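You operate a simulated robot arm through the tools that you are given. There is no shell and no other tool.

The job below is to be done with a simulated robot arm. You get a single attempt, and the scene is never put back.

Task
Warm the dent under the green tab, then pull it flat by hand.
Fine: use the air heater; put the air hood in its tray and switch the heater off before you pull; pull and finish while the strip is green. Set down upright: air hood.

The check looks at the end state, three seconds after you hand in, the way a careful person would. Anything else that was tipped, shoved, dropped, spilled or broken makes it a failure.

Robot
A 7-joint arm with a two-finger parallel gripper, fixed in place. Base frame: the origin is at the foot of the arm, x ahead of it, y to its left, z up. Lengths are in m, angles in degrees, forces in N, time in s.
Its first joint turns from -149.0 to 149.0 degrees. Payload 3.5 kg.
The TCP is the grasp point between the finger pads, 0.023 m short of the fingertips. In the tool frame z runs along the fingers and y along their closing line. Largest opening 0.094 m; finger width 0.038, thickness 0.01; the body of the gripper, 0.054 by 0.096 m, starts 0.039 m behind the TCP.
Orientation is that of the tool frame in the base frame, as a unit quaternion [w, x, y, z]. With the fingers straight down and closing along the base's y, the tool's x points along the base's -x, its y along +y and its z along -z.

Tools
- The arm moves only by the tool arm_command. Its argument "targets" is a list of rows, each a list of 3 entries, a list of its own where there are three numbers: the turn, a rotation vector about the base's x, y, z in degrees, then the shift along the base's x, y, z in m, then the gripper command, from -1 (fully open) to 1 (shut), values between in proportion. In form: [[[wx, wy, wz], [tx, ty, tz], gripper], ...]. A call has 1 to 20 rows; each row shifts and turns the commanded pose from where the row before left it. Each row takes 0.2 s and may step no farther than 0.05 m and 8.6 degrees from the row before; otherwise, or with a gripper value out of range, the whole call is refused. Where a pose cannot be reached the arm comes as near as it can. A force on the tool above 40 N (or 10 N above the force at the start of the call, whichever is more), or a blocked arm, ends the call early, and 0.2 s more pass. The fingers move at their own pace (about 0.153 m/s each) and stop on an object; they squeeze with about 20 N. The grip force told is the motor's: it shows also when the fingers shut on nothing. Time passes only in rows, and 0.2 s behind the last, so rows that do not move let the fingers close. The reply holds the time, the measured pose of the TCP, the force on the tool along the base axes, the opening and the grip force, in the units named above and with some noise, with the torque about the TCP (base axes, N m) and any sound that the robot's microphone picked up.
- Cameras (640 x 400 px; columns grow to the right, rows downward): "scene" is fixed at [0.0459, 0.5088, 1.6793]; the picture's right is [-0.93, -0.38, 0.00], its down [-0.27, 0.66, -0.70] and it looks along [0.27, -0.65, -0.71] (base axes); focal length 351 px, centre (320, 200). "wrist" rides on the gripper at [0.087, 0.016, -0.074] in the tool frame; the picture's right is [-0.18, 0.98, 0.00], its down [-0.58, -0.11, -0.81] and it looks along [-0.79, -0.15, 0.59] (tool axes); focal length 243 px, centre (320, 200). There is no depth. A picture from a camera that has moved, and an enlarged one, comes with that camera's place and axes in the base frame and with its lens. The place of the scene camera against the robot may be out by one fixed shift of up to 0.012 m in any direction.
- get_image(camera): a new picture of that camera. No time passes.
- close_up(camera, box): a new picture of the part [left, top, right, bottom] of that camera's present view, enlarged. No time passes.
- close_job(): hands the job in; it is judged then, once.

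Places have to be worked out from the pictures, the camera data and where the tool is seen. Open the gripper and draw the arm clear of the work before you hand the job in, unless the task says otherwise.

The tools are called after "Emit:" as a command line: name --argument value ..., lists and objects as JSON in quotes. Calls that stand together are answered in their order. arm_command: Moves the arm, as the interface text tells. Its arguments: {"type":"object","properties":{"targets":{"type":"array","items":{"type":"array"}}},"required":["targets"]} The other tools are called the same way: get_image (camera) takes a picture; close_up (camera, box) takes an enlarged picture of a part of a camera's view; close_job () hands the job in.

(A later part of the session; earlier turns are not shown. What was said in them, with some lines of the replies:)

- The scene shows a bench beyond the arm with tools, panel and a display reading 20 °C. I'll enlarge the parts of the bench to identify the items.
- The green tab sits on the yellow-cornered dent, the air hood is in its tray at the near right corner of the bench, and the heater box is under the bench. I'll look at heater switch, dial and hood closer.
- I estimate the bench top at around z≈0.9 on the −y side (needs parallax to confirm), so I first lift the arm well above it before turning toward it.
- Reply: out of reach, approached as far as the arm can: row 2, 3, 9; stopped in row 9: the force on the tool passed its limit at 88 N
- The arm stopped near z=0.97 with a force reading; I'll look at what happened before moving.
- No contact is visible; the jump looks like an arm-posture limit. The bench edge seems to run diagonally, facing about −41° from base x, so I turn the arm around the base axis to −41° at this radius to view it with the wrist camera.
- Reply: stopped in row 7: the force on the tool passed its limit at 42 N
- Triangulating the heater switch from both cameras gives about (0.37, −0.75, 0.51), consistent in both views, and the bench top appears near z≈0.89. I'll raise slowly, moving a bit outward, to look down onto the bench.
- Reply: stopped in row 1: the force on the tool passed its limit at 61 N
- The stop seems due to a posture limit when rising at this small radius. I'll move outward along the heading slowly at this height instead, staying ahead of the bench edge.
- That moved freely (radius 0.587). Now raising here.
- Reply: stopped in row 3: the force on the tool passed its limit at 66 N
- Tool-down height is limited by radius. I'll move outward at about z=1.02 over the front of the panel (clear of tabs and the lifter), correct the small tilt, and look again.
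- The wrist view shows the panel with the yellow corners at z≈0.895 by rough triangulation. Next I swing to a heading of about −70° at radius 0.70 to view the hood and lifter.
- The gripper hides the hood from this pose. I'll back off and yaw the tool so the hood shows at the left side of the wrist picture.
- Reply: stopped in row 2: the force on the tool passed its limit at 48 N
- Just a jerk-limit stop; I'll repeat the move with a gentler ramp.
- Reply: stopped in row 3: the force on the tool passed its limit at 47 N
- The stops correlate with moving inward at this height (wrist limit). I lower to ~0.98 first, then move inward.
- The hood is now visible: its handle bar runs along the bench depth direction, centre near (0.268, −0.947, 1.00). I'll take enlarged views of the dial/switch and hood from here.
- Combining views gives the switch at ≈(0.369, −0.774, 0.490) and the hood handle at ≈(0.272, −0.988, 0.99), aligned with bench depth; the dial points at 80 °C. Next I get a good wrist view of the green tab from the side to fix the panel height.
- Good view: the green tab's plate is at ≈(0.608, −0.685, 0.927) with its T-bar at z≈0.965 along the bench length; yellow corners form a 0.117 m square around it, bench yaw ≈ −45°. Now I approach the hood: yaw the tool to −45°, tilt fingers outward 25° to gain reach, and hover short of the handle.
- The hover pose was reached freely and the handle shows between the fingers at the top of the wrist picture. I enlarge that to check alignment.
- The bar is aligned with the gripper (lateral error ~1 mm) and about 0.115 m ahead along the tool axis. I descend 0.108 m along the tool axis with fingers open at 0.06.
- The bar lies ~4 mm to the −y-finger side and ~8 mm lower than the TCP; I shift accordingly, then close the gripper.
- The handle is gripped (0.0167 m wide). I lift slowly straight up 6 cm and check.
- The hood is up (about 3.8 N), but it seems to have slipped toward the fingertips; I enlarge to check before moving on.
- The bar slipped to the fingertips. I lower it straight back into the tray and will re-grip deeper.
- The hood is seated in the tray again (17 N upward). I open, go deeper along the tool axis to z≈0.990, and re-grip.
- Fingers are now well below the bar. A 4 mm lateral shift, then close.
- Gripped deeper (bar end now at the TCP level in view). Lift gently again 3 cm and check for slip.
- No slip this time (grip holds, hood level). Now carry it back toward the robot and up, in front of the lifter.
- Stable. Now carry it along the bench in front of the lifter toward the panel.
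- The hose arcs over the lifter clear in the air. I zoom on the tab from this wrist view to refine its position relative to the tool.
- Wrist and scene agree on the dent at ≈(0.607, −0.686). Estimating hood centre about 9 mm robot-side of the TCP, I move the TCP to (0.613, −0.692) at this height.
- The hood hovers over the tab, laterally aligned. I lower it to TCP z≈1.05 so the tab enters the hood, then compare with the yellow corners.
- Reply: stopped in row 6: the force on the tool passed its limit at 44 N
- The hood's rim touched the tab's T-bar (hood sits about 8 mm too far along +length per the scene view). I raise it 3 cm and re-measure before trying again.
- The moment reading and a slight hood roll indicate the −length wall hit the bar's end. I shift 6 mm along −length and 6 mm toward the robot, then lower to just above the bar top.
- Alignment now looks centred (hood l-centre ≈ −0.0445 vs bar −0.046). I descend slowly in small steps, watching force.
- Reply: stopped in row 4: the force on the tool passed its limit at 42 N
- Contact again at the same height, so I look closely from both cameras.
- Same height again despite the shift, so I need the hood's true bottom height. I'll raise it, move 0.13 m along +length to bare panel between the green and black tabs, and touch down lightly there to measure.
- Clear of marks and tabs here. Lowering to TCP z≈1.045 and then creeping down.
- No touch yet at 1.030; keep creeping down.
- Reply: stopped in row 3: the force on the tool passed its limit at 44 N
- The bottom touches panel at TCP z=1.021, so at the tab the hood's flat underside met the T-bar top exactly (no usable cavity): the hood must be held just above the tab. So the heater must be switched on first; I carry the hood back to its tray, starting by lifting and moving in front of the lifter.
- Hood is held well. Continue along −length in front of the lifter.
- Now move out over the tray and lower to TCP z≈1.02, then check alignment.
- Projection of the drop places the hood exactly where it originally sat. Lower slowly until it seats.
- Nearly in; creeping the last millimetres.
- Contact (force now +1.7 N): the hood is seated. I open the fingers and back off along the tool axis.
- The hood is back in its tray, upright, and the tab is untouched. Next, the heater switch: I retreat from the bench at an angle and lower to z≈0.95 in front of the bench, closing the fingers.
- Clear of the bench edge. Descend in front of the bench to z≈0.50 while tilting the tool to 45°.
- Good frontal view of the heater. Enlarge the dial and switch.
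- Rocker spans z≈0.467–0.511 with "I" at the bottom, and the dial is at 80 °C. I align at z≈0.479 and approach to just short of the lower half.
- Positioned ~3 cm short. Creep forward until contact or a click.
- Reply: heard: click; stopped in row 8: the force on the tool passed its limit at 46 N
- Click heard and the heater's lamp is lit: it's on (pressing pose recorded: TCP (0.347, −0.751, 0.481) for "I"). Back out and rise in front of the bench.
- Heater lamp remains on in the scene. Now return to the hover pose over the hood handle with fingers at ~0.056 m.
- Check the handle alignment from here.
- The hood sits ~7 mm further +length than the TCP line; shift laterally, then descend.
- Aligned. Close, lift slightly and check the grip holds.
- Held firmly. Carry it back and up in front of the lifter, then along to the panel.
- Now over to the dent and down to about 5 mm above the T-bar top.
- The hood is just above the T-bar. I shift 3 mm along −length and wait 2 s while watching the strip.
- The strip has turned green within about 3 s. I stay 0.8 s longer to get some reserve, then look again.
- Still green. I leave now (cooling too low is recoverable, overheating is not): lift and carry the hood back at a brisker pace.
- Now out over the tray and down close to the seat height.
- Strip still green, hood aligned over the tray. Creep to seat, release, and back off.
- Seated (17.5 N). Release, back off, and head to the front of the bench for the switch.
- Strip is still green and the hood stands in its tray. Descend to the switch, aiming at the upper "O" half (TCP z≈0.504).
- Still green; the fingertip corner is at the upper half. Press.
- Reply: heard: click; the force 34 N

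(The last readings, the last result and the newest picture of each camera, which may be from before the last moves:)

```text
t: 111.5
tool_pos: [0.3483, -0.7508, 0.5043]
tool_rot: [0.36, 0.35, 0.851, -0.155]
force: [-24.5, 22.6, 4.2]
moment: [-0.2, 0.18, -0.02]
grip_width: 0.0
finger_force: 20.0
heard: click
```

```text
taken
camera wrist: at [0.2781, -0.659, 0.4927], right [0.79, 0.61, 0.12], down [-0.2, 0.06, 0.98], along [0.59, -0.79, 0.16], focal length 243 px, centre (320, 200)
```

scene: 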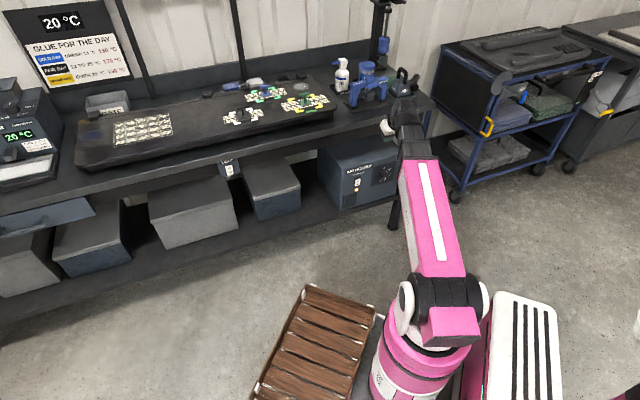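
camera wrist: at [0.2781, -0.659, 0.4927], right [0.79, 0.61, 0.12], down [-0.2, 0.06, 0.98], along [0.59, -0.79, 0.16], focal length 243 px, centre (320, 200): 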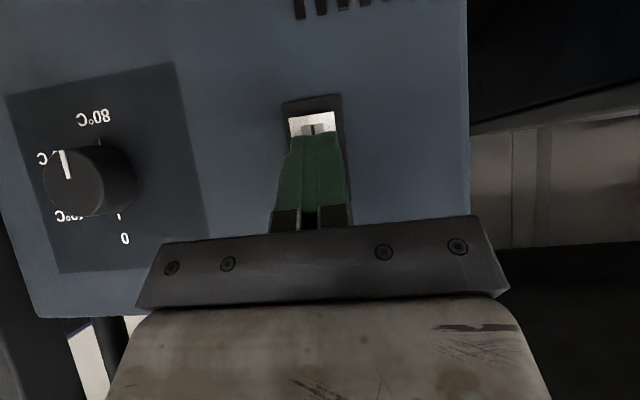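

Click and the lamp is out: heater off. Back out and rise quickly in front of the bench.

Emit:
arm_command --targets '[[[0, 0, 0], [-0.008, 0.0082, 0], 1], [[0, 0, 0], [-0.018, 0.0184, 0], 1], [[0, 0, 0], [-0.025, 0.0255, 0], 1], [[0, 0, 0], [-0.025, 0.0255, 0], 1], [[0, 0, 0], [-0.022, 0.0224, 0.006], 1], [[0, 0, 0], [-0.014, 0.0143, 0.015], 1], [[1.43, 1.4, 0], [0, 0, 0.027], 1], [[1.43, 1.4, 0], [0, 0, 0.037], 1], [[1.43, 1.4, 0], [0, 0, 0.037], 1], [[1.43, 1.4, 0], [0, 0, 0.037], 1], [[1.43, 1.4, 0], [0, 0, 0.037], 1], [[1.43, 1.4, 0], [0, 0, 0.037], 1], [[1.43, 1.4, 0], [0, 0, 0.037], 1], [[1.43, 1.4, 0], [0, 0, 0.037], 1], [[1.43, 1.4, 0], [0, 0, 0.037], 1], [[1.43, 1.4, 0], [0, 0, 0.037], 1], [[0, 0, 0], [0, 0, 0.037], 0.4], [[0, 0, 0], [0.006, 0, 0.03], 0], [[0, 0, 0], [0.014, -0.001, 0.018], -0.5]]'

Emit:
close_up --camera "scene" --box '[260, 70, 420, 215]'

```text
t: 115.5
tool_pos: [0.2576, -0.6426, 0.9718]
tool_rot: [0.208, 0.371, 0.9, -0.09]
force: [0.4, -0.7, -0.1]
moment: [-0.04, 0.0, -0.01]
grip_width: 0.0705
finger_force: 0.0
```

```text
2.76 times, centred on (340, 142) of scene
camera zoom: at [0.0459, 0.5088, 1.6793], right [-0.93, -0.38, 0.0], down [-0.27, 0.66, -0.7], along [0.27, -0.65, -0.71], focal length 967 px, centre (265, 359)
```

zoom: 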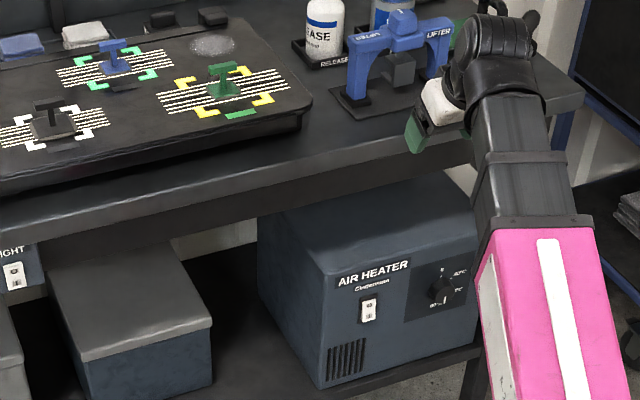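

Still green, heater off. Traverse to hover short of the green tab's T-bar.

Emit:
arm_command --targets '[[[0, 0, 0], [0.016, -0.001, 0.006], -0.5], [[0, 0, 0], [0.03, -0.0018, 0.01], -0.5], [[0, 0, 0], [0.034, -0.0021, 0.01], -0.5], [[0, 0, 0], [0.034, -0.0021, 0.01], -0.5], [[0, 0, 0], [0.034, -0.0021, 0.008], -0.5], [[0, 0, 0], [0.034, -0.0021, 0.007], -0.5], [[0, 0, 0], [0.034, -0.0021, 0.006], -0.5], [[0, 0, 0], [0.034, -0.0021, 0.005], -0.5], [[0, 0, 0], [0.034, -0.0021, 0.004], -0.5], [[0, 0, 0], [0.025, -0.0016, 0.002], -0.5], [[0, 0, 0], [0.013, -0.001, 0], -0.5], [[0, 0, 0], [0.005, -0.0005, 0], -0.5]]'

Emit:
get_image --camera "wrist"

Emit:
close_up --camera "scene" --box '[270, 60, 350, 125]'

```text
t: 118.1
tool_pos: [0.5853, -0.6591, 1.0376]
tool_rot: [0.209, 0.371, 0.9, -0.09]
force: [-0.7, -0.3, -0.4]
moment: [-0.01, 0.02, -0.02]
grip_width: 0.0706
finger_force: 0.0
```

```text
taken
camera wrist: at [0.5176, -0.5698, 1.0652], right [0.81, 0.58, 0.07], down [0.04, -0.19, 0.98], along [0.58, -0.79, -0.18], focal length 243 px, centre (320, 200)
```

wrist: 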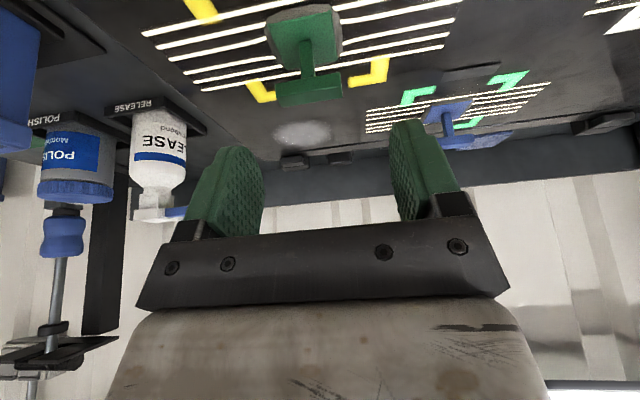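

```text
6.15 times, centred on (310, 92) of scene
camera zoom: at [0.0459, 0.5088, 1.6793], right [-0.93, -0.38, 0.0], down [-0.27, 0.66, -0.7], along [0.27, -0.65, -0.71], focal length 2158 px, centre (382, 862)
```

zoom: 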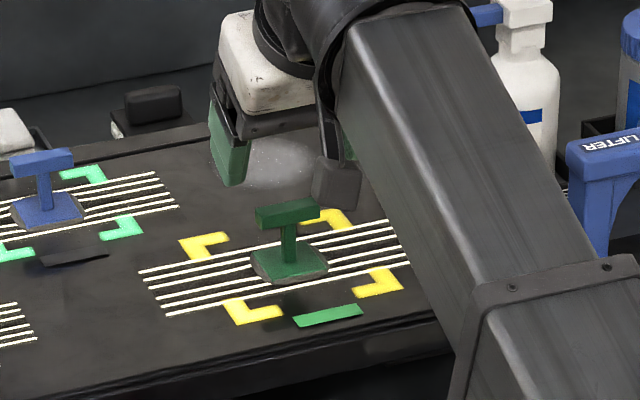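

Bar lies 0.08 m ahead along the tool axis, 4 mm to −length. Correct and descend around the bar ends.

Emit:
arm_command --targets '[[[0, 0, 0], [-0.0029, -0.0028, 0], -0.5], [[0, 0, 0], [0.003, -0.003, -0.009], -0.5], [[0, 0, 0], [0.005, -0.0051, -0.0145], -0.5], [[0, 0, 0], [0.006, -0.0061, -0.0175], -0.5], [[0, 0, 0], [0.005, -0.0051, -0.0145], -0.5], [[0, 0, 0], [0.003, -0.003, -0.009], -0.5], [[0, 0, 0], [0.002, -0.002, -0.005], -0.5]]'

Emit:
get_image --camera "wrist"

Emit:
close_up --camera "scene" --box '[270, 60, 350, 125]'

```text
t: 119.7
tool_pos: [0.6064, -0.6875, 0.97]
tool_rot: [0.209, 0.371, 0.9, -0.089]
force: [-0.1, -0.4, 0.6]
moment: [0.0, 0.01, -0.01]
grip_width: 0.0703
finger_force: 0.1
```

```text
taken
camera wrist: at [0.5393, -0.5972, 0.9976], right [0.81, 0.58, 0.07], down [0.04, -0.19, 0.98], along [0.58, -0.79, -0.18], focal length 243 px, centre (320, 200)
```

wrist: 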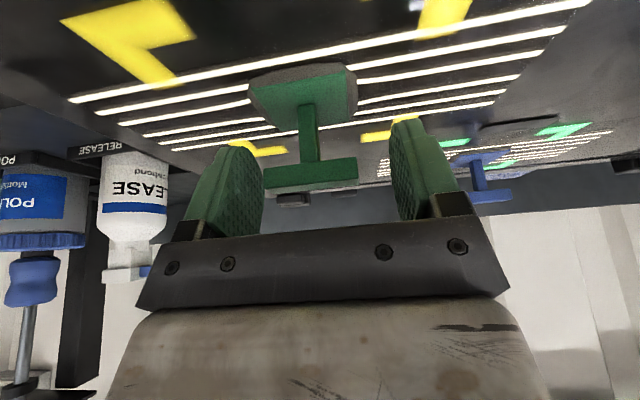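

```text
6.15 times, centred on (310, 92) of scene
camera zoom: at [0.0459, 0.5088, 1.6793], right [-0.93, -0.38, 0.0], down [-0.27, 0.66, -0.7], along [0.27, -0.65, -0.71], focal length 2158 px, centre (382, 862)
```

zoom: 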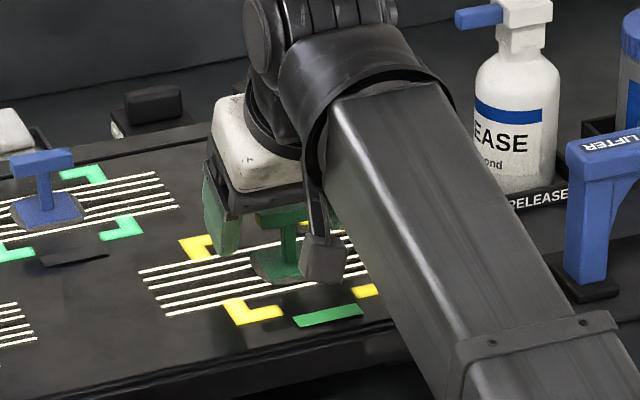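

Bar is ~4.5 mm off centre toward the −length finger; shift to centre and close gently.

Emit:
arm_command --targets '[[[0, 0, 0], [-0.0033, -0.0032, 0], -0.5], [[0, 0, 0], [0, 0, -0.002], -0.2], [[0, 0, 0], [0, 0, 0], 0], [[0, 0, 0], [0, 0, 0], 0.1]]'

Emit:
get_image --camera "wrist"

```text
t: 120.7
tool_pos: [0.6032, -0.6904, 0.9674]
tool_rot: [0.209, 0.371, 0.9, -0.089]
force: [1.7, 1.0, 0.6]
moment: [0.0, -0.01, -0.01]
grip_width: 0.0437
finger_force: 1.0
```

```text
taken
camera wrist: at [0.5358, -0.5996, 0.9952], right [0.81, 0.58, 0.07], down [0.04, -0.19, 0.98], along [0.58, -0.79, -0.18], focal length 243 px, centre (320, 200)
```

wrist: 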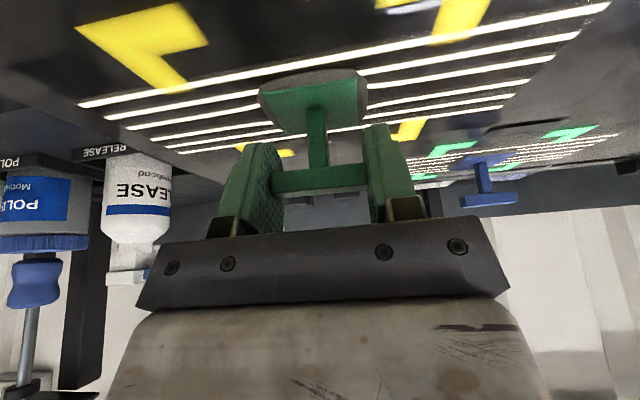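

Contact at 0.0437 m. Grip firmly and begin pulling up in 1 mm steps, watching force and the reflected lines.

Emit:
arm_command --targets '[[[0, 0, 0], [0, 0, 0], 1], [[0, 0, 0], [0, 0, 0], 1], [[0, 0, 0], [0, 0, 0.001], 1], [[0, 0, 0], [0, 0, 0.001], 1], [[0, 0, 0], [0, 0, 0.001], 1]]'

Emit:
get_image --camera "wrist"

Emit:
close_up --camera "scene" --box '[270, 60, 350, 125]'

```text
t: 121.9
tool_pos: [0.6034, -0.6898, 0.9689]
tool_rot: [0.208, 0.371, 0.901, -0.089]
force: [9.0, 10.8, -15.3]
moment: [0.01, -0.1, -0.05]
grip_width: 0.0409
finger_force: 20.4
```

```text
taken
camera wrist: at [0.5353, -0.6001, 0.9972], right [0.81, 0.58, 0.07], down [0.05, -0.19, 0.98], along [0.58, -0.79, -0.18], focal length 243 px, centre (320, 200)
```

wrist: 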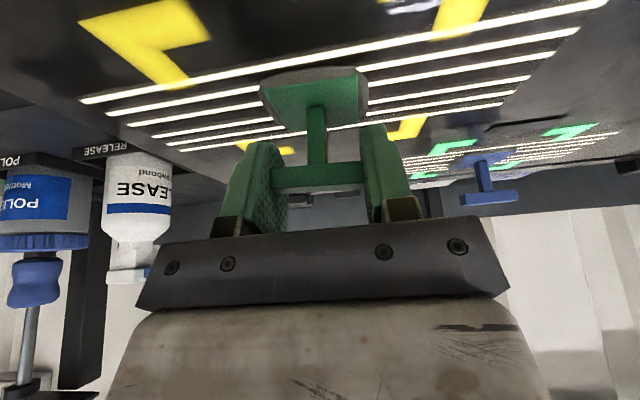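

```text
6.15 times, centred on (310, 92) of scene
camera zoom: at [0.0459, 0.5088, 1.6793], right [-0.93, -0.38, 0.0], down [-0.27, 0.66, -0.7], along [0.27, -0.65, -0.71], focal length 2158 px, centre (382, 862)
```

zoom: 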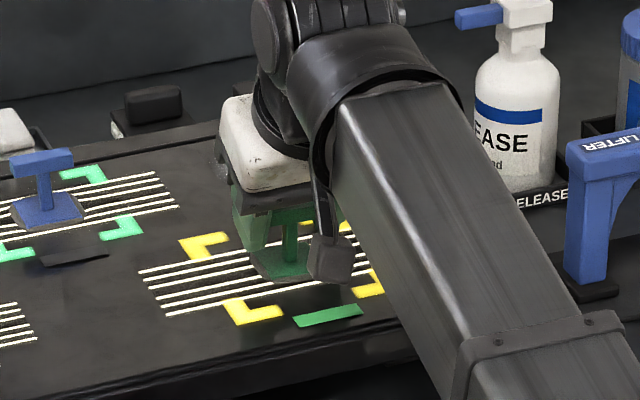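

Pulling at 15 N with a side load along +length; I relieve that 1.5–2 mm and continue pulling gently.

Emit:
arm_command --targets '[[[0, 0, 0], [0.0015, 0.0015, 0.0005], 1], [[0, 0, 0], [0, 0, 0.001], 1], [[0, 0, 0], [0, 0, 0.001], 1]]'

Emit:
close_up --camera "wrist" --box '[60, 0, 620, 200]'

```text
t: 122.7
tool_pos: [0.6029, -0.6913, 0.9731]
tool_rot: [0.209, 0.372, 0.9, -0.091]
force: [-0.4, 0.3, 0.3]
moment: [0.01, -0.01, 0.03]
grip_width: 0.0409
finger_force: 20.0
```

```text
1.14 times, centred on (340, 100) of wrist
camera zoom: at [0.5359, -0.6008, 1.0003], right [0.81, 0.58, 0.07], down [0.04, -0.19, 0.98], along [0.58, -0.79, -0.18], focal length 277 px, centre (297, 314)
```

zoom: 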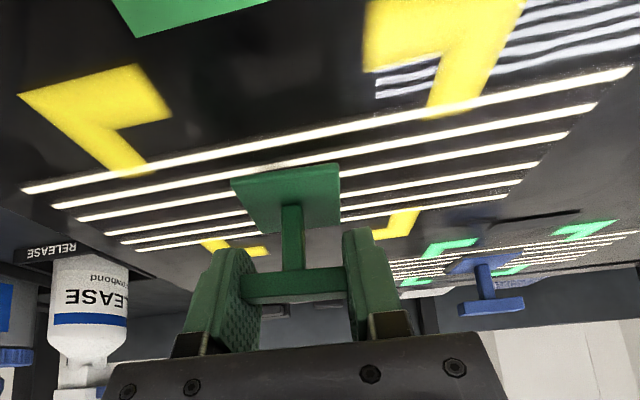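

The force has dropped to zero—something released. Look closely from both cameras before doing anything.

Emit:
close_up --camera "scene" --box '[285, 75, 335, 120]'

Emit:
close_up --camera "wrist" --box '[220, 80, 440, 220]'

Emit:
close_up --camera "wrist" --box '[60, 40, 300, 200]'

```text
8.89 times, centred on (310, 98) of scene
camera zoom: at [0.0459, 0.5088, 1.6793], right [-0.93, -0.38, 0.0], down [-0.27, 0.66, -0.7], along [0.27, -0.65, -0.71], focal length 3117 px, centre (409, 1111)
```

zoom: 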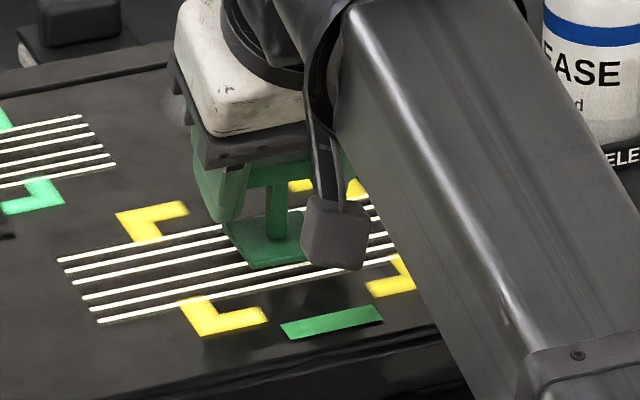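

```text
2.86 times, centred on (330, 150) of wrist
camera zoom: at [0.5359, -0.6008, 1.0003], right [0.81, 0.58, 0.07], down [0.04, -0.19, 0.98], along [0.58, -0.79, -0.18], focal length 693 px, centre (291, 343)
```

zoom: 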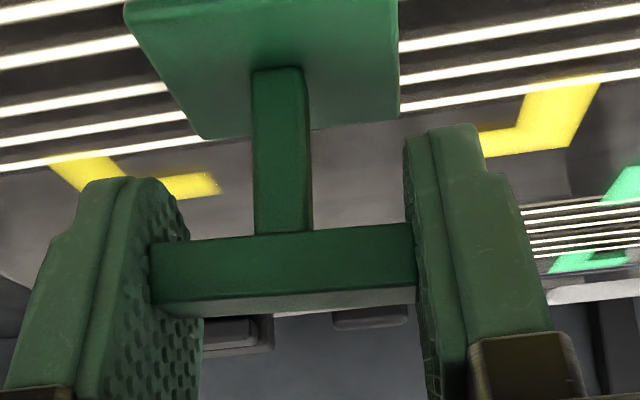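

```text
2.50 times, centred on (180, 120) of wrist
camera zoom: at [0.5359, -0.6008, 1.0003], right [0.81, 0.58, 0.07], down [0.04, -0.19, 0.98], along [0.58, -0.79, -0.18], focal length 606 px, centre (670, 400)
```

zoom: 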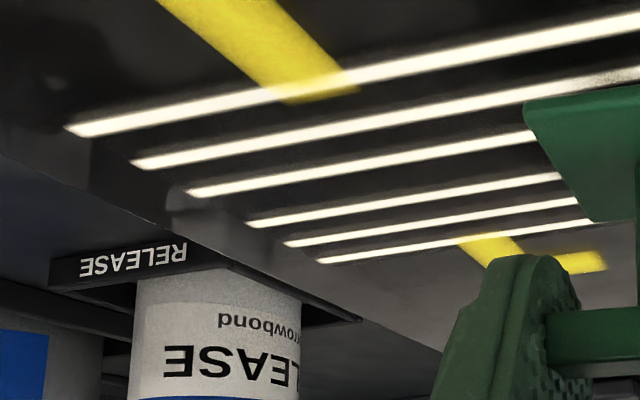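

The tab appears to have come free of the panel with the lines now looking straight. I lift it a few centimetres and inspect the panel below.

Emit:
arm_command --targets '[[[0, 0, 0], [0, 0, 0.004], 1], [[0, 0, 0], [0, 0, 0.01], 1], [[0, 0, 0], [0, 0, 0.015], 1], [[0, 0, 0], [0, 0, 0.015], 1], [[0, 0, 0], [0, 0, 0.006], 1]]'

Emit:
close_up --camera "scene" --box '[280, 65, 335, 120]'

Emit:
close_up --camera "wrist" --box '[60, 0, 620, 240]'

```text
t: 123.9
tool_pos: [0.6043, -0.6907, 1.0217]
tool_rot: [0.21, 0.37, 0.9, -0.09]
force: [0.4, -0.5, 0.1]
moment: [0.03, 0.0, 0.02]
grip_width: 0.0409
finger_force: 19.3
```

```text
7.27 times, centred on (308, 92) of scene
camera zoom: at [0.0459, 0.5088, 1.6793], right [-0.93, -0.38, 0.0], down [-0.27, 0.66, -0.7], along [0.27, -0.65, -0.71], focal length 2550 px, centre (411, 982)
```

zoom: 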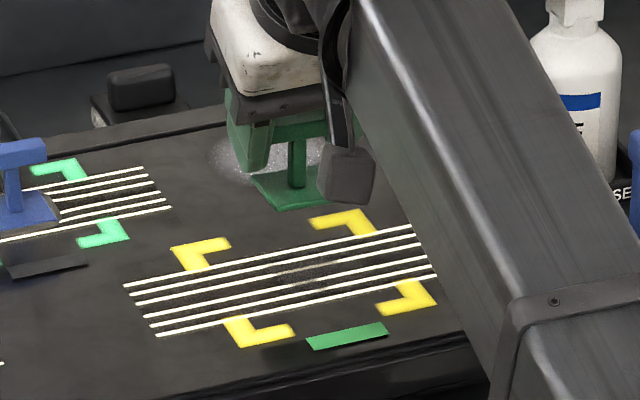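

```text
1.14 times, centred on (340, 120) of wrist
camera zoom: at [0.5373, -0.6, 1.0499], right [0.81, 0.58, 0.07], down [0.04, -0.19, 0.98], along [0.58, -0.79, -0.18], focal length 277 px, centre (297, 291)
```

zoom: 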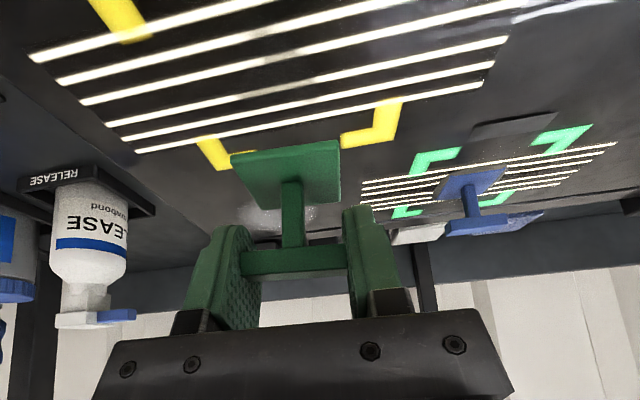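

The tab is in the gripper; the strip is still green. Zoom on the dent area's lines.

Emit:
close_up --camera "scene" --box '[290, 90, 325, 115]'

Emit:
close_up --camera "wrist" --box '[60, 0, 520, 150]'

Emit:
close_up --camera "scene" --box '[220, 80, 290, 130]'

```text
16.00 times, centred on (308, 102) of scene
camera zoom: at [0.0459, 0.5088, 1.6793], right [-0.93, -0.38, 0.0], down [-0.27, 0.66, -0.7], along [0.27, -0.65, -0.71], focal length 5610 px, centre (520, 1760)
```

zoom: 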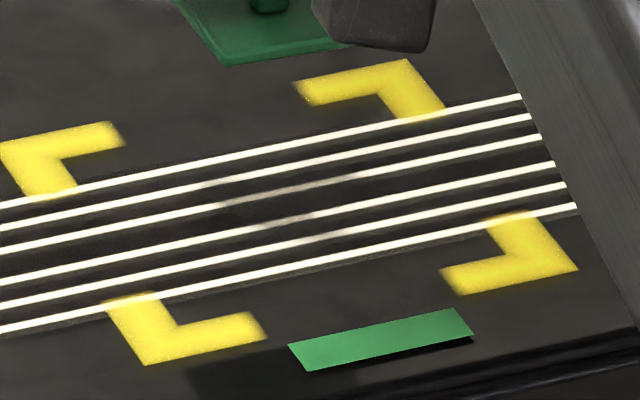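

```text
1.39 times, centred on (290, 75) of wrist
camera zoom: at [0.5373, -0.6, 1.0499], right [0.81, 0.58, 0.07], down [0.04, -0.19, 0.98], along [0.58, -0.79, -0.18], focal length 338 px, centre (362, 374)
```

zoom: 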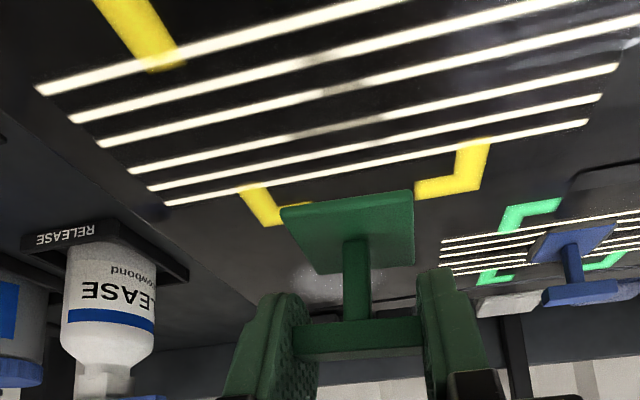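

```text
8.00 times, centred on (255, 105) of scene
camera zoom: at [0.0459, 0.5088, 1.6793], right [-0.93, -0.38, 0.0], down [-0.27, 0.66, -0.7], along [0.27, -0.65, -0.71], focal length 2805 px, centre (840, 960)
```

zoom: 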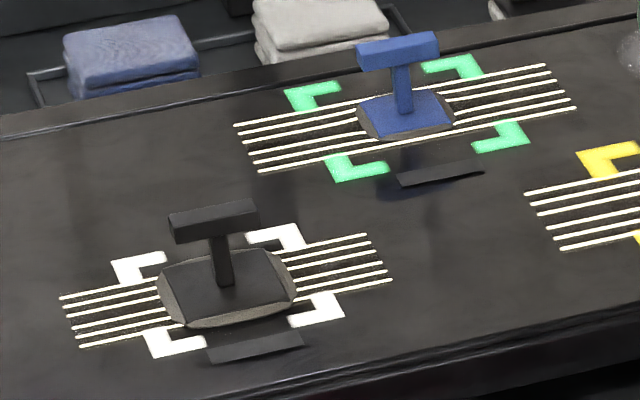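

Lines are straight and continuous through the spot, so the dent is flat, and the tab popped off into the gripper. I set the tab down gently upright on the free bench beside the panel, at about (0.421, −0.708), while the strip is green.

Emit:
arm_command --targets '[[[0, 0, 0], [-0.01, -0.001, 0], 1], [[0, 0, 0], [-0.022, -0.002, 0], 1], [[0, 0, 0], [-0.032, -0.003, 0], 1], [[0, 0, 0], [-0.034, -0.003, 0], 1], [[0, 0, 0], [-0.034, -0.003, -0.005], 1], [[0, 0, 0], [-0.028, -0.003, -0.015], 1], [[0, 0, 0], [-0.016, -0.0015, -0.02], 1], [[0, 0, 0], [-0.0075, -0.0005, -0.02], 1], [[0, 0, 0], [0, 0, -0.015], 1], [[0, 0, 0], [0, 0, -0.008], 1]]'

Emit:
close_up --camera "scene" --box '[290, 70, 390, 140]'

Emit:
get_image --camera "wrist"

```text
t: 126.2
tool_pos: [0.42, -0.7075, 0.945]
tool_rot: [0.213, 0.371, 0.899, -0.091]
force: [-6.1, 4.4, 11.1]
moment: [0.12, -0.3, 0.22]
grip_width: 0.0407
finger_force: 20.1
stopped in row 10: the force on the tool passed its limit at 43 N (the readings are from after the stop); the commanded pose is now the measured one
```

```text
5.71 times, centred on (340, 105) of scene
camera zoom: at [0.0459, 0.5088, 1.6793], right [-0.93, -0.38, 0.0], down [-0.27, 0.66, -0.7], along [0.27, -0.65, -0.71], focal length 2004 px, centre (206, 743)
```

zoom: 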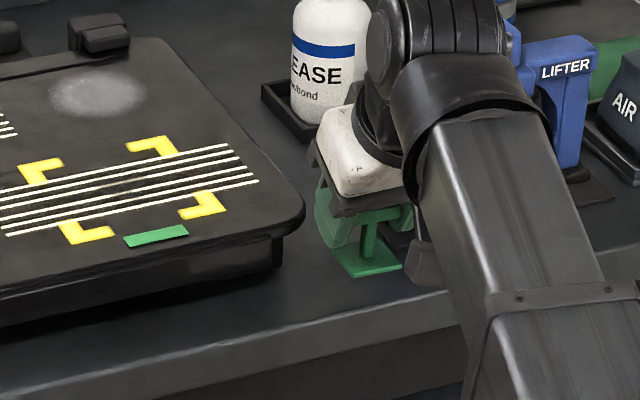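

```text
taken
camera wrist: at [0.3524, -0.6169, 0.9705], right [0.81, 0.58, 0.08], down [0.04, -0.18, 0.98], along [0.58, -0.79, -0.17], focal length 243 px, centre (320, 200)
```

wrist: 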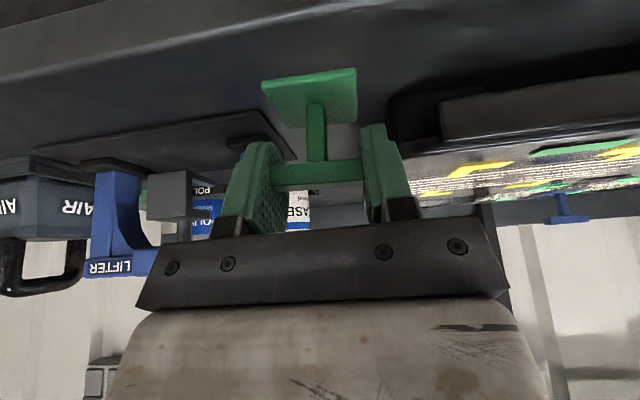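

Contact came a little early; check whether the tab's plate is flat on the bench before releasing.

Emit:
close_up --camera "wrist" --box '[220, 40, 440, 230]'

Emit:
close_up --camera "scene" --box '[330, 95, 370, 125]'

```text
2.11 times, centred on (330, 135) of wrist
camera zoom: at [0.3524, -0.6169, 0.9705], right [0.81, 0.58, 0.08], down [0.04, -0.18, 0.98], along [0.58, -0.79, -0.17], focal length 511 px, centre (299, 337)
```

zoom: 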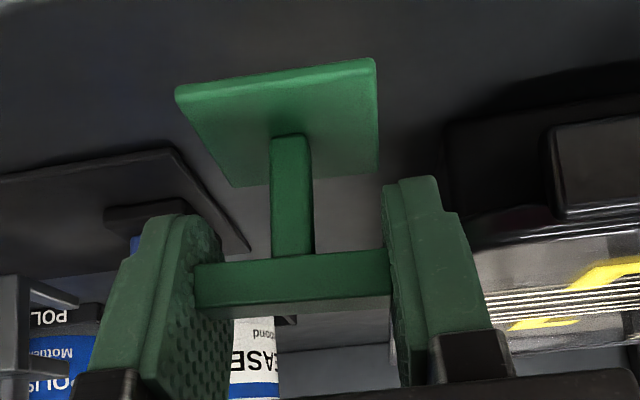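

```text
13.33 times, centred on (350, 110) of scene
camera zoom: at [0.0459, 0.5088, 1.6793], right [-0.93, -0.38, 0.0], down [-0.27, 0.66, -0.7], along [0.27, -0.65, -0.71], focal length 4675 px, centre (-80, 1400)
```

zoom: 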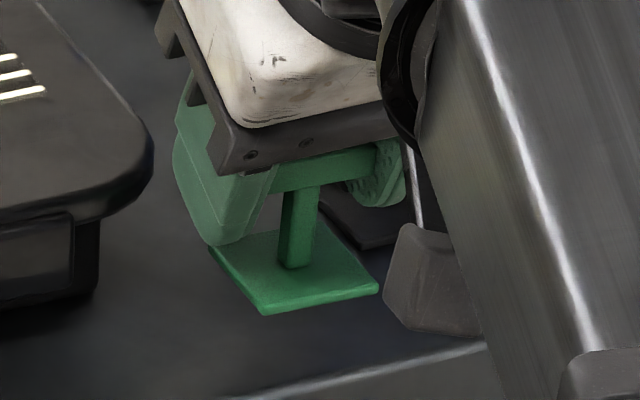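

The moment shows the contact is at the +length finger against the panel's front corner, and the tab plate is still ~2 cm above the bench. I raise, shift away from the panel, and lower again.

Emit:
arm_command --targets '[[[0, 0, 0], [0, 0, 0.004], 1], [[0, 0, 0], [-0.004, -0.0005, 0.006], 1], [[0, 0, 0], [-0.012, -0.0015, 0.004], 1], [[0, 0, 0], [-0.009, -0.0013, 0], 1], [[0, 0, 0], [0, 0, -0.005], 1], [[0, 0, 0], [0, 0, -0.008], 1], [[0, 0, 0], [0, 0, -0.006], 1]]'

Emit:
close_up --camera "scene" --box '[320, 85, 380, 130]'

Emit:
close_up --camera "scene" --box '[260, 80, 330, 130]'

```text
t: 127.8
tool_pos: [0.394, -0.7111, 0.9396]
tool_rot: [0.212, 0.371, 0.899, -0.092]
force: [0.0, 0.0, -0.1]
moment: [0.03, -0.01, -0.01]
grip_width: 0.0408
finger_force: 20.0
```

```text
8.89 times, centred on (350, 108) of scene
camera zoom: at [0.0459, 0.5088, 1.6793], right [-0.93, -0.38, 0.0], down [-0.27, 0.66, -0.7], along [0.27, -0.65, -0.71], focal length 3117 px, centre (53, 1022)
```

zoom: 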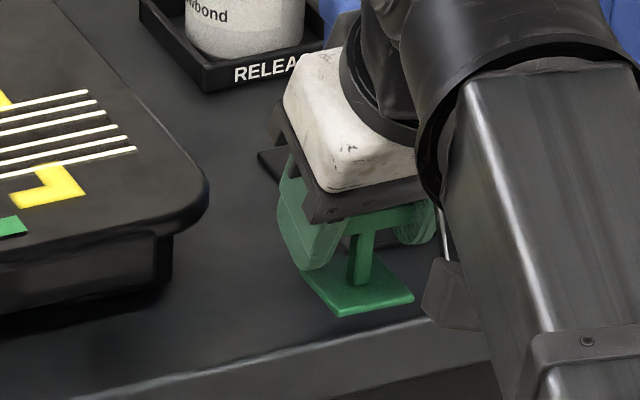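

```text
8.00 times, centred on (295, 105) of scene
camera zoom: at [0.0459, 0.5088, 1.6793], right [-0.93, -0.38, 0.0], down [-0.27, 0.66, -0.7], along [0.27, -0.65, -0.71], focal length 2805 px, centre (520, 960)
```

zoom: 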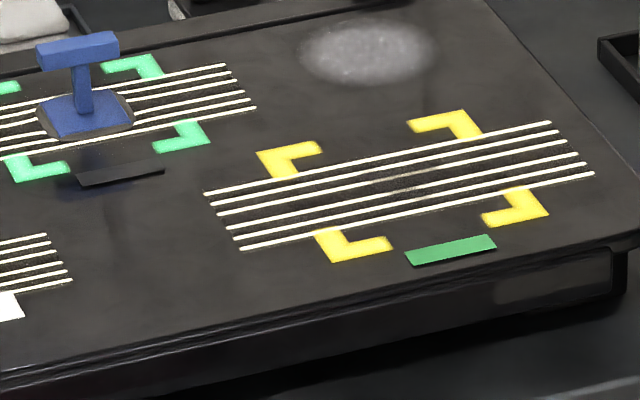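

Panel has not moved and the strip is still green. The tab would be close to the bench edge here, so I shift 2 cm inward and creep down to the bench.

Emit:
arm_command --targets '[[[0, 0, 0], [0.006, -0.0061, 0], 1], [[0, 0, 0], [0.008, -0.0082, 0], 1], [[0, 0, 0], [0, 0, -0.004], 1], [[0, 0, 0], [0, 0, -0.004], 1], [[0, 0, 0], [0, 0, -0.003], 1], [[0, 0, 0], [0, 0, -0.002], 1]]'

```text
t: 129.2
tool_pos: [0.4073, -0.7238, 0.9248]
tool_rot: [0.213, 0.371, 0.899, -0.091]
force: [0.1, 0.2, -1.4]
moment: [0.01, -0.01, -0.03]
grip_width: 0.0406
finger_force: 20.5
```

Emit:
arm_command --targets '[[[0, 0, 0], [0, 0, -0.0015], 1], [[0, 0, 0], [0, 0, -0.0015], 1], [[0, 0, 0], [0, 0, -0.0015], 1]]'

Emit:
close_up --camera "scene" --box '[290, 75, 380, 130]'

```text
t: 130.1
tool_pos: [0.408, -0.7253, 0.9222]
tool_rot: [0.213, 0.372, 0.899, -0.092]
force: [0.4, -0.5, 0.3]
moment: [-0.02, 0.01, 0.02]
grip_width: 0.0408
finger_force: 20.0
```

```text
7.11 times, centred on (335, 102) of scene
camera zoom: at [0.0459, 0.5088, 1.6793], right [-0.93, -0.38, 0.0], down [-0.27, 0.66, -0.7], along [0.27, -0.65, -0.71], focal length 2494 px, centre (213, 893)
```

zoom: 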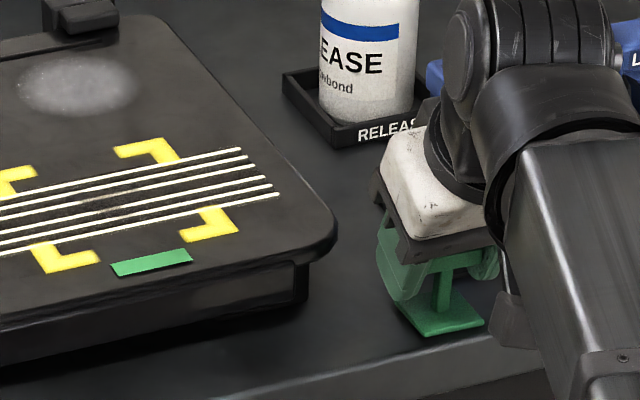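

Not in contact yet; continue creeping.

Emit:
arm_command --targets '[[[0, 0, 0], [0, 0, -0.0015], 1], [[0, 0, 0], [0, 0, -0.0015], 1], [[0, 0, 0], [0, 0, -0.001], 1]]'

```text
t: 130.8
tool_pos: [0.41, -0.7254, 0.9177]
tool_rot: [0.214, 0.371, 0.899, -0.092]
force: [4.2, 3.0, 15.9]
moment: [0.16, 0.02, -0.02]
grip_width: 0.0407
finger_force: 20.0
```

Firm contact with the bench (16 N). Relieve slightly, open, and withdraw straight along the tool axis.

Emit:
arm_command --targets '[[[0, 0, 0], [0, 0, 0.0008], 1], [[0, 0, 0], [0, 0, 0], 0.05], [[0, 0, 0], [0, 0, 0], -0.1], [[0, 0, 0], [0, 0, 0], -0.3], [[0, 0, 0], [-0.0015, 0.0015, 0.0045], -0.3], [[0, 0, 0], [-0.003, 0.003, 0.009], -0.3], [[0, 0, 0], [-0.006, 0.006, 0.018], -0.3], [[0, 0, 0], [-0.009, 0.009, 0.026], -0.3], [[0, 0, 0], [-0.015, 0.015, 0.026], -0.3], [[0, 0, 0], [-0.02, 0.02, 0.01], -0.3], [[0, 0, 0], [-0.022, 0.023, 0], -0.3], [[0, 0, 0], [-0.018, 0.018, 0], -0.3], [[0, 0, 0], [-0.01, 0.01, 0], -0.3]]'

Emit:
get_image --camera "scene"

Emit:
close_up --camera "scene" --box '[285, 75, 375, 135]'

Emit:
close_up --camera "scene" --box '[340, 50, 440, 110]'

```text
t: 133.7
tool_pos: [0.3049, -0.6204, 1.0095]
tool_rot: [0.212, 0.372, 0.899, -0.091]
force: [0.4, -0.8, -0.1]
moment: [0.0, -0.01, -0.01]
grip_width: 0.0612
finger_force: 0.1
```

```text
taken
```

scene: 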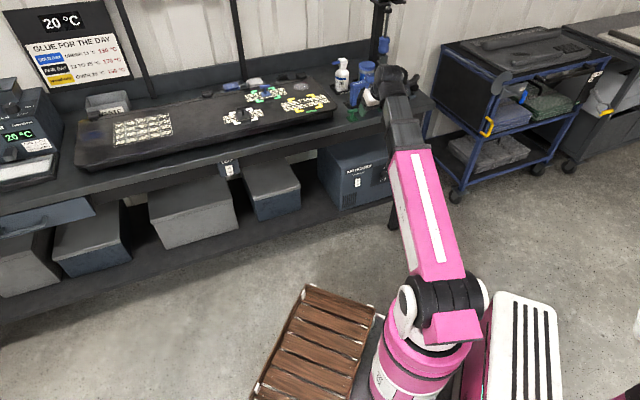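

```text
6.67 times, centred on (330, 105) of scene
camera zoom: at [0.0459, 0.5088, 1.6793], right [-0.93, -0.38, 0.0], down [-0.27, 0.66, -0.7], along [0.27, -0.65, -0.71], focal length 2338 px, centre (253, 833)
```

zoom: 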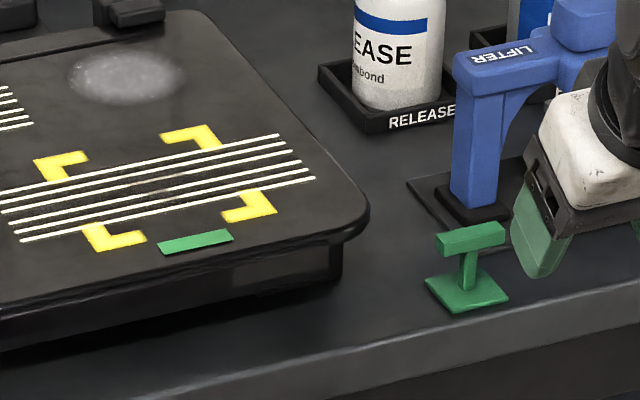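

```text
6.40 times, centred on (390, 80) of scene
camera zoom: at [0.0459, 0.5088, 1.6793], right [-0.93, -0.38, 0.0], down [-0.27, 0.66, -0.7], along [0.27, -0.65, -0.71], focal length 2244 px, centre (-128, 968)
```

zoom: 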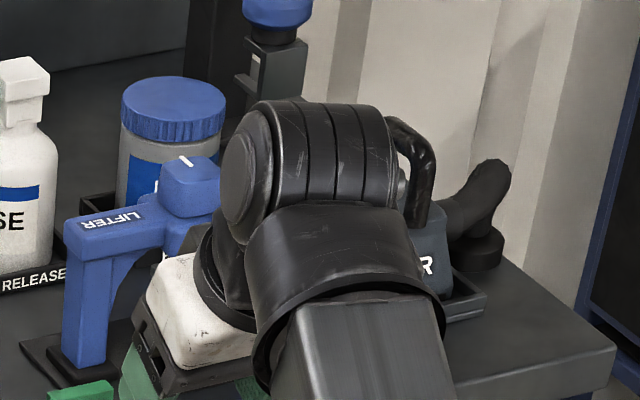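

The tab stands upright, strip green, heater off. One short retreat to clear the arm and verify the hood.

Emit:
arm_command --targets '[[[0, 0, 0], [0.005, 0.015, -0.01], -0.3], [[0, 0, 0], [0.015, 0.03, -0.015], -0.3], [[0, 0, 0], [0.015, 0.035, -0.015], -0.3], [[0, 0, 0], [0.012, 0.025, -0.008], -0.3]]'

Emit:
close_up --camera "scene" --box '[275, 50, 435, 150]'

Emit:
close_up --camera "scene" --box '[375, 55, 435, 110]'

Emit:
close_up --camera "scene" --box '[285, 85, 330, 115]'

Emit:
close_up --camera "scene" --box '[340, 155, 410, 215]'

```text
t: 134.7
tool_pos: [0.3526, -0.5171, 0.9624]
tool_rot: [0.213, 0.372, 0.899, -0.091]
force: [-0.3, -0.1, 0.7]
moment: [-0.01, -0.02, -0.01]
grip_width: 0.061
finger_force: 0.0
```

```text
4.00 times, centred on (355, 100) of scene
camera zoom: at [0.0459, 0.5088, 1.6793], right [-0.93, -0.38, 0.0], down [-0.27, 0.66, -0.7], along [0.27, -0.65, -0.71], focal length 1403 px, centre (180, 600)
```

zoom: 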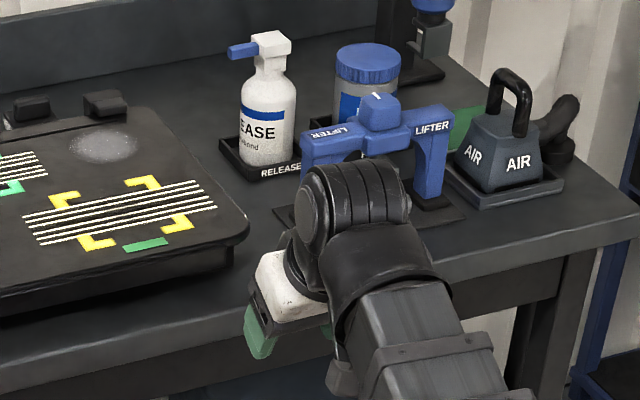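

```text
7.27 times, centred on (405, 82) of scene
camera zoom: at [0.0459, 0.5088, 1.6793], right [-0.93, -0.38, 0.0], down [-0.27, 0.66, -0.7], along [0.27, -0.65, -0.71], focal length 2550 px, centre (-298, 1054)
```

zoom: 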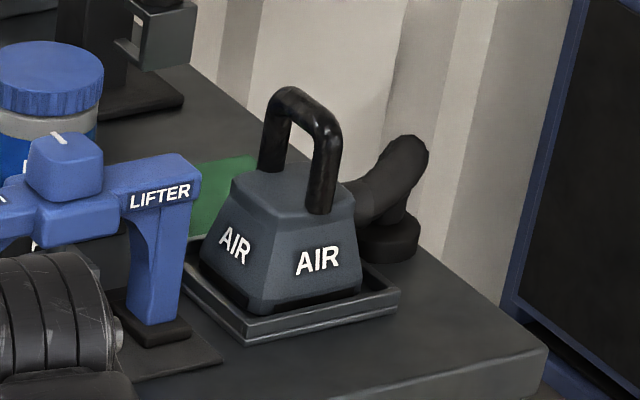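

```text
13.33 times, centred on (308, 100) of scene
camera zoom: at [0.0459, 0.5088, 1.6793], right [-0.93, -0.38, 0.0], down [-0.27, 0.66, -0.7], along [0.27, -0.65, -0.71], focal length 4675 px, centre (487, 1533)
```

zoom: 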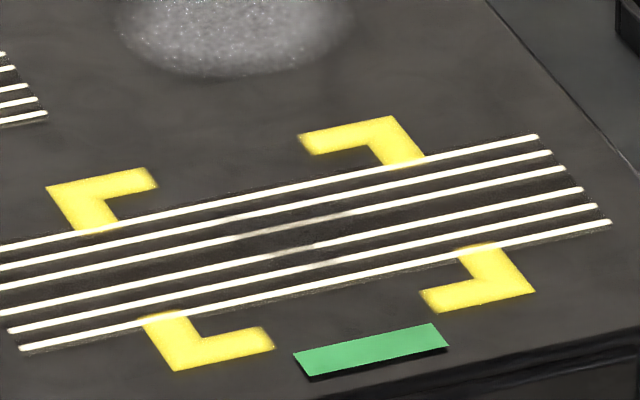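

```text
6.67 times, centred on (375, 185) of scene
camera zoom: at [0.0459, 0.5088, 1.6793], right [-0.93, -0.38, 0.0], down [-0.27, 0.66, -0.7], along [0.27, -0.65, -0.71], focal length 2338 px, centre (-47, 300)
```

zoom: 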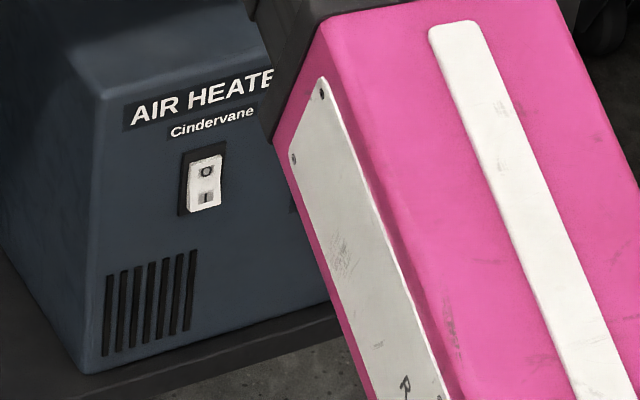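

The hood stands upright in its tray where it began. The heater is off, the lines over the dent are straight, the strip is green, and the tab is standing on the bench. The arm is clear of the work and the gripper is open, so I'm handing in.

Emit:
close_job

```text
The job is handed in.
```

The dent under the green tab is warmed and pulled flat, and I handed the job in while the strip was still green. I don't have the check's result.

- **Warming:** I couldn't set the hood down over the tab because its underside met the top of the tab. I held it just above instead, with the heater dial left at 80 °C. The strip turned green within about 3 seconds.
- **Before the pull:** I put the hood back in its tray, upright. Then I switched the heater off; it clicked and the lamp went out.
- **Pull:** I pulled the tab by hand with the gripper, at about 15 N. The lines across the spot now run straight. A faint dull patch remains where the tab was glued.
- **Tab came off:** it came away from the panel during the pull. I stood it upright on the bench to the right of the panel.
- **Knocks along the way:** the hood pressed on the tab twice and once on bare panel, each with a brief force of about 44 N. When I was setting the tab down, a finger touched the panel's front corner with a similar force. Nothing looked moved or marked in the pictures afterwards.
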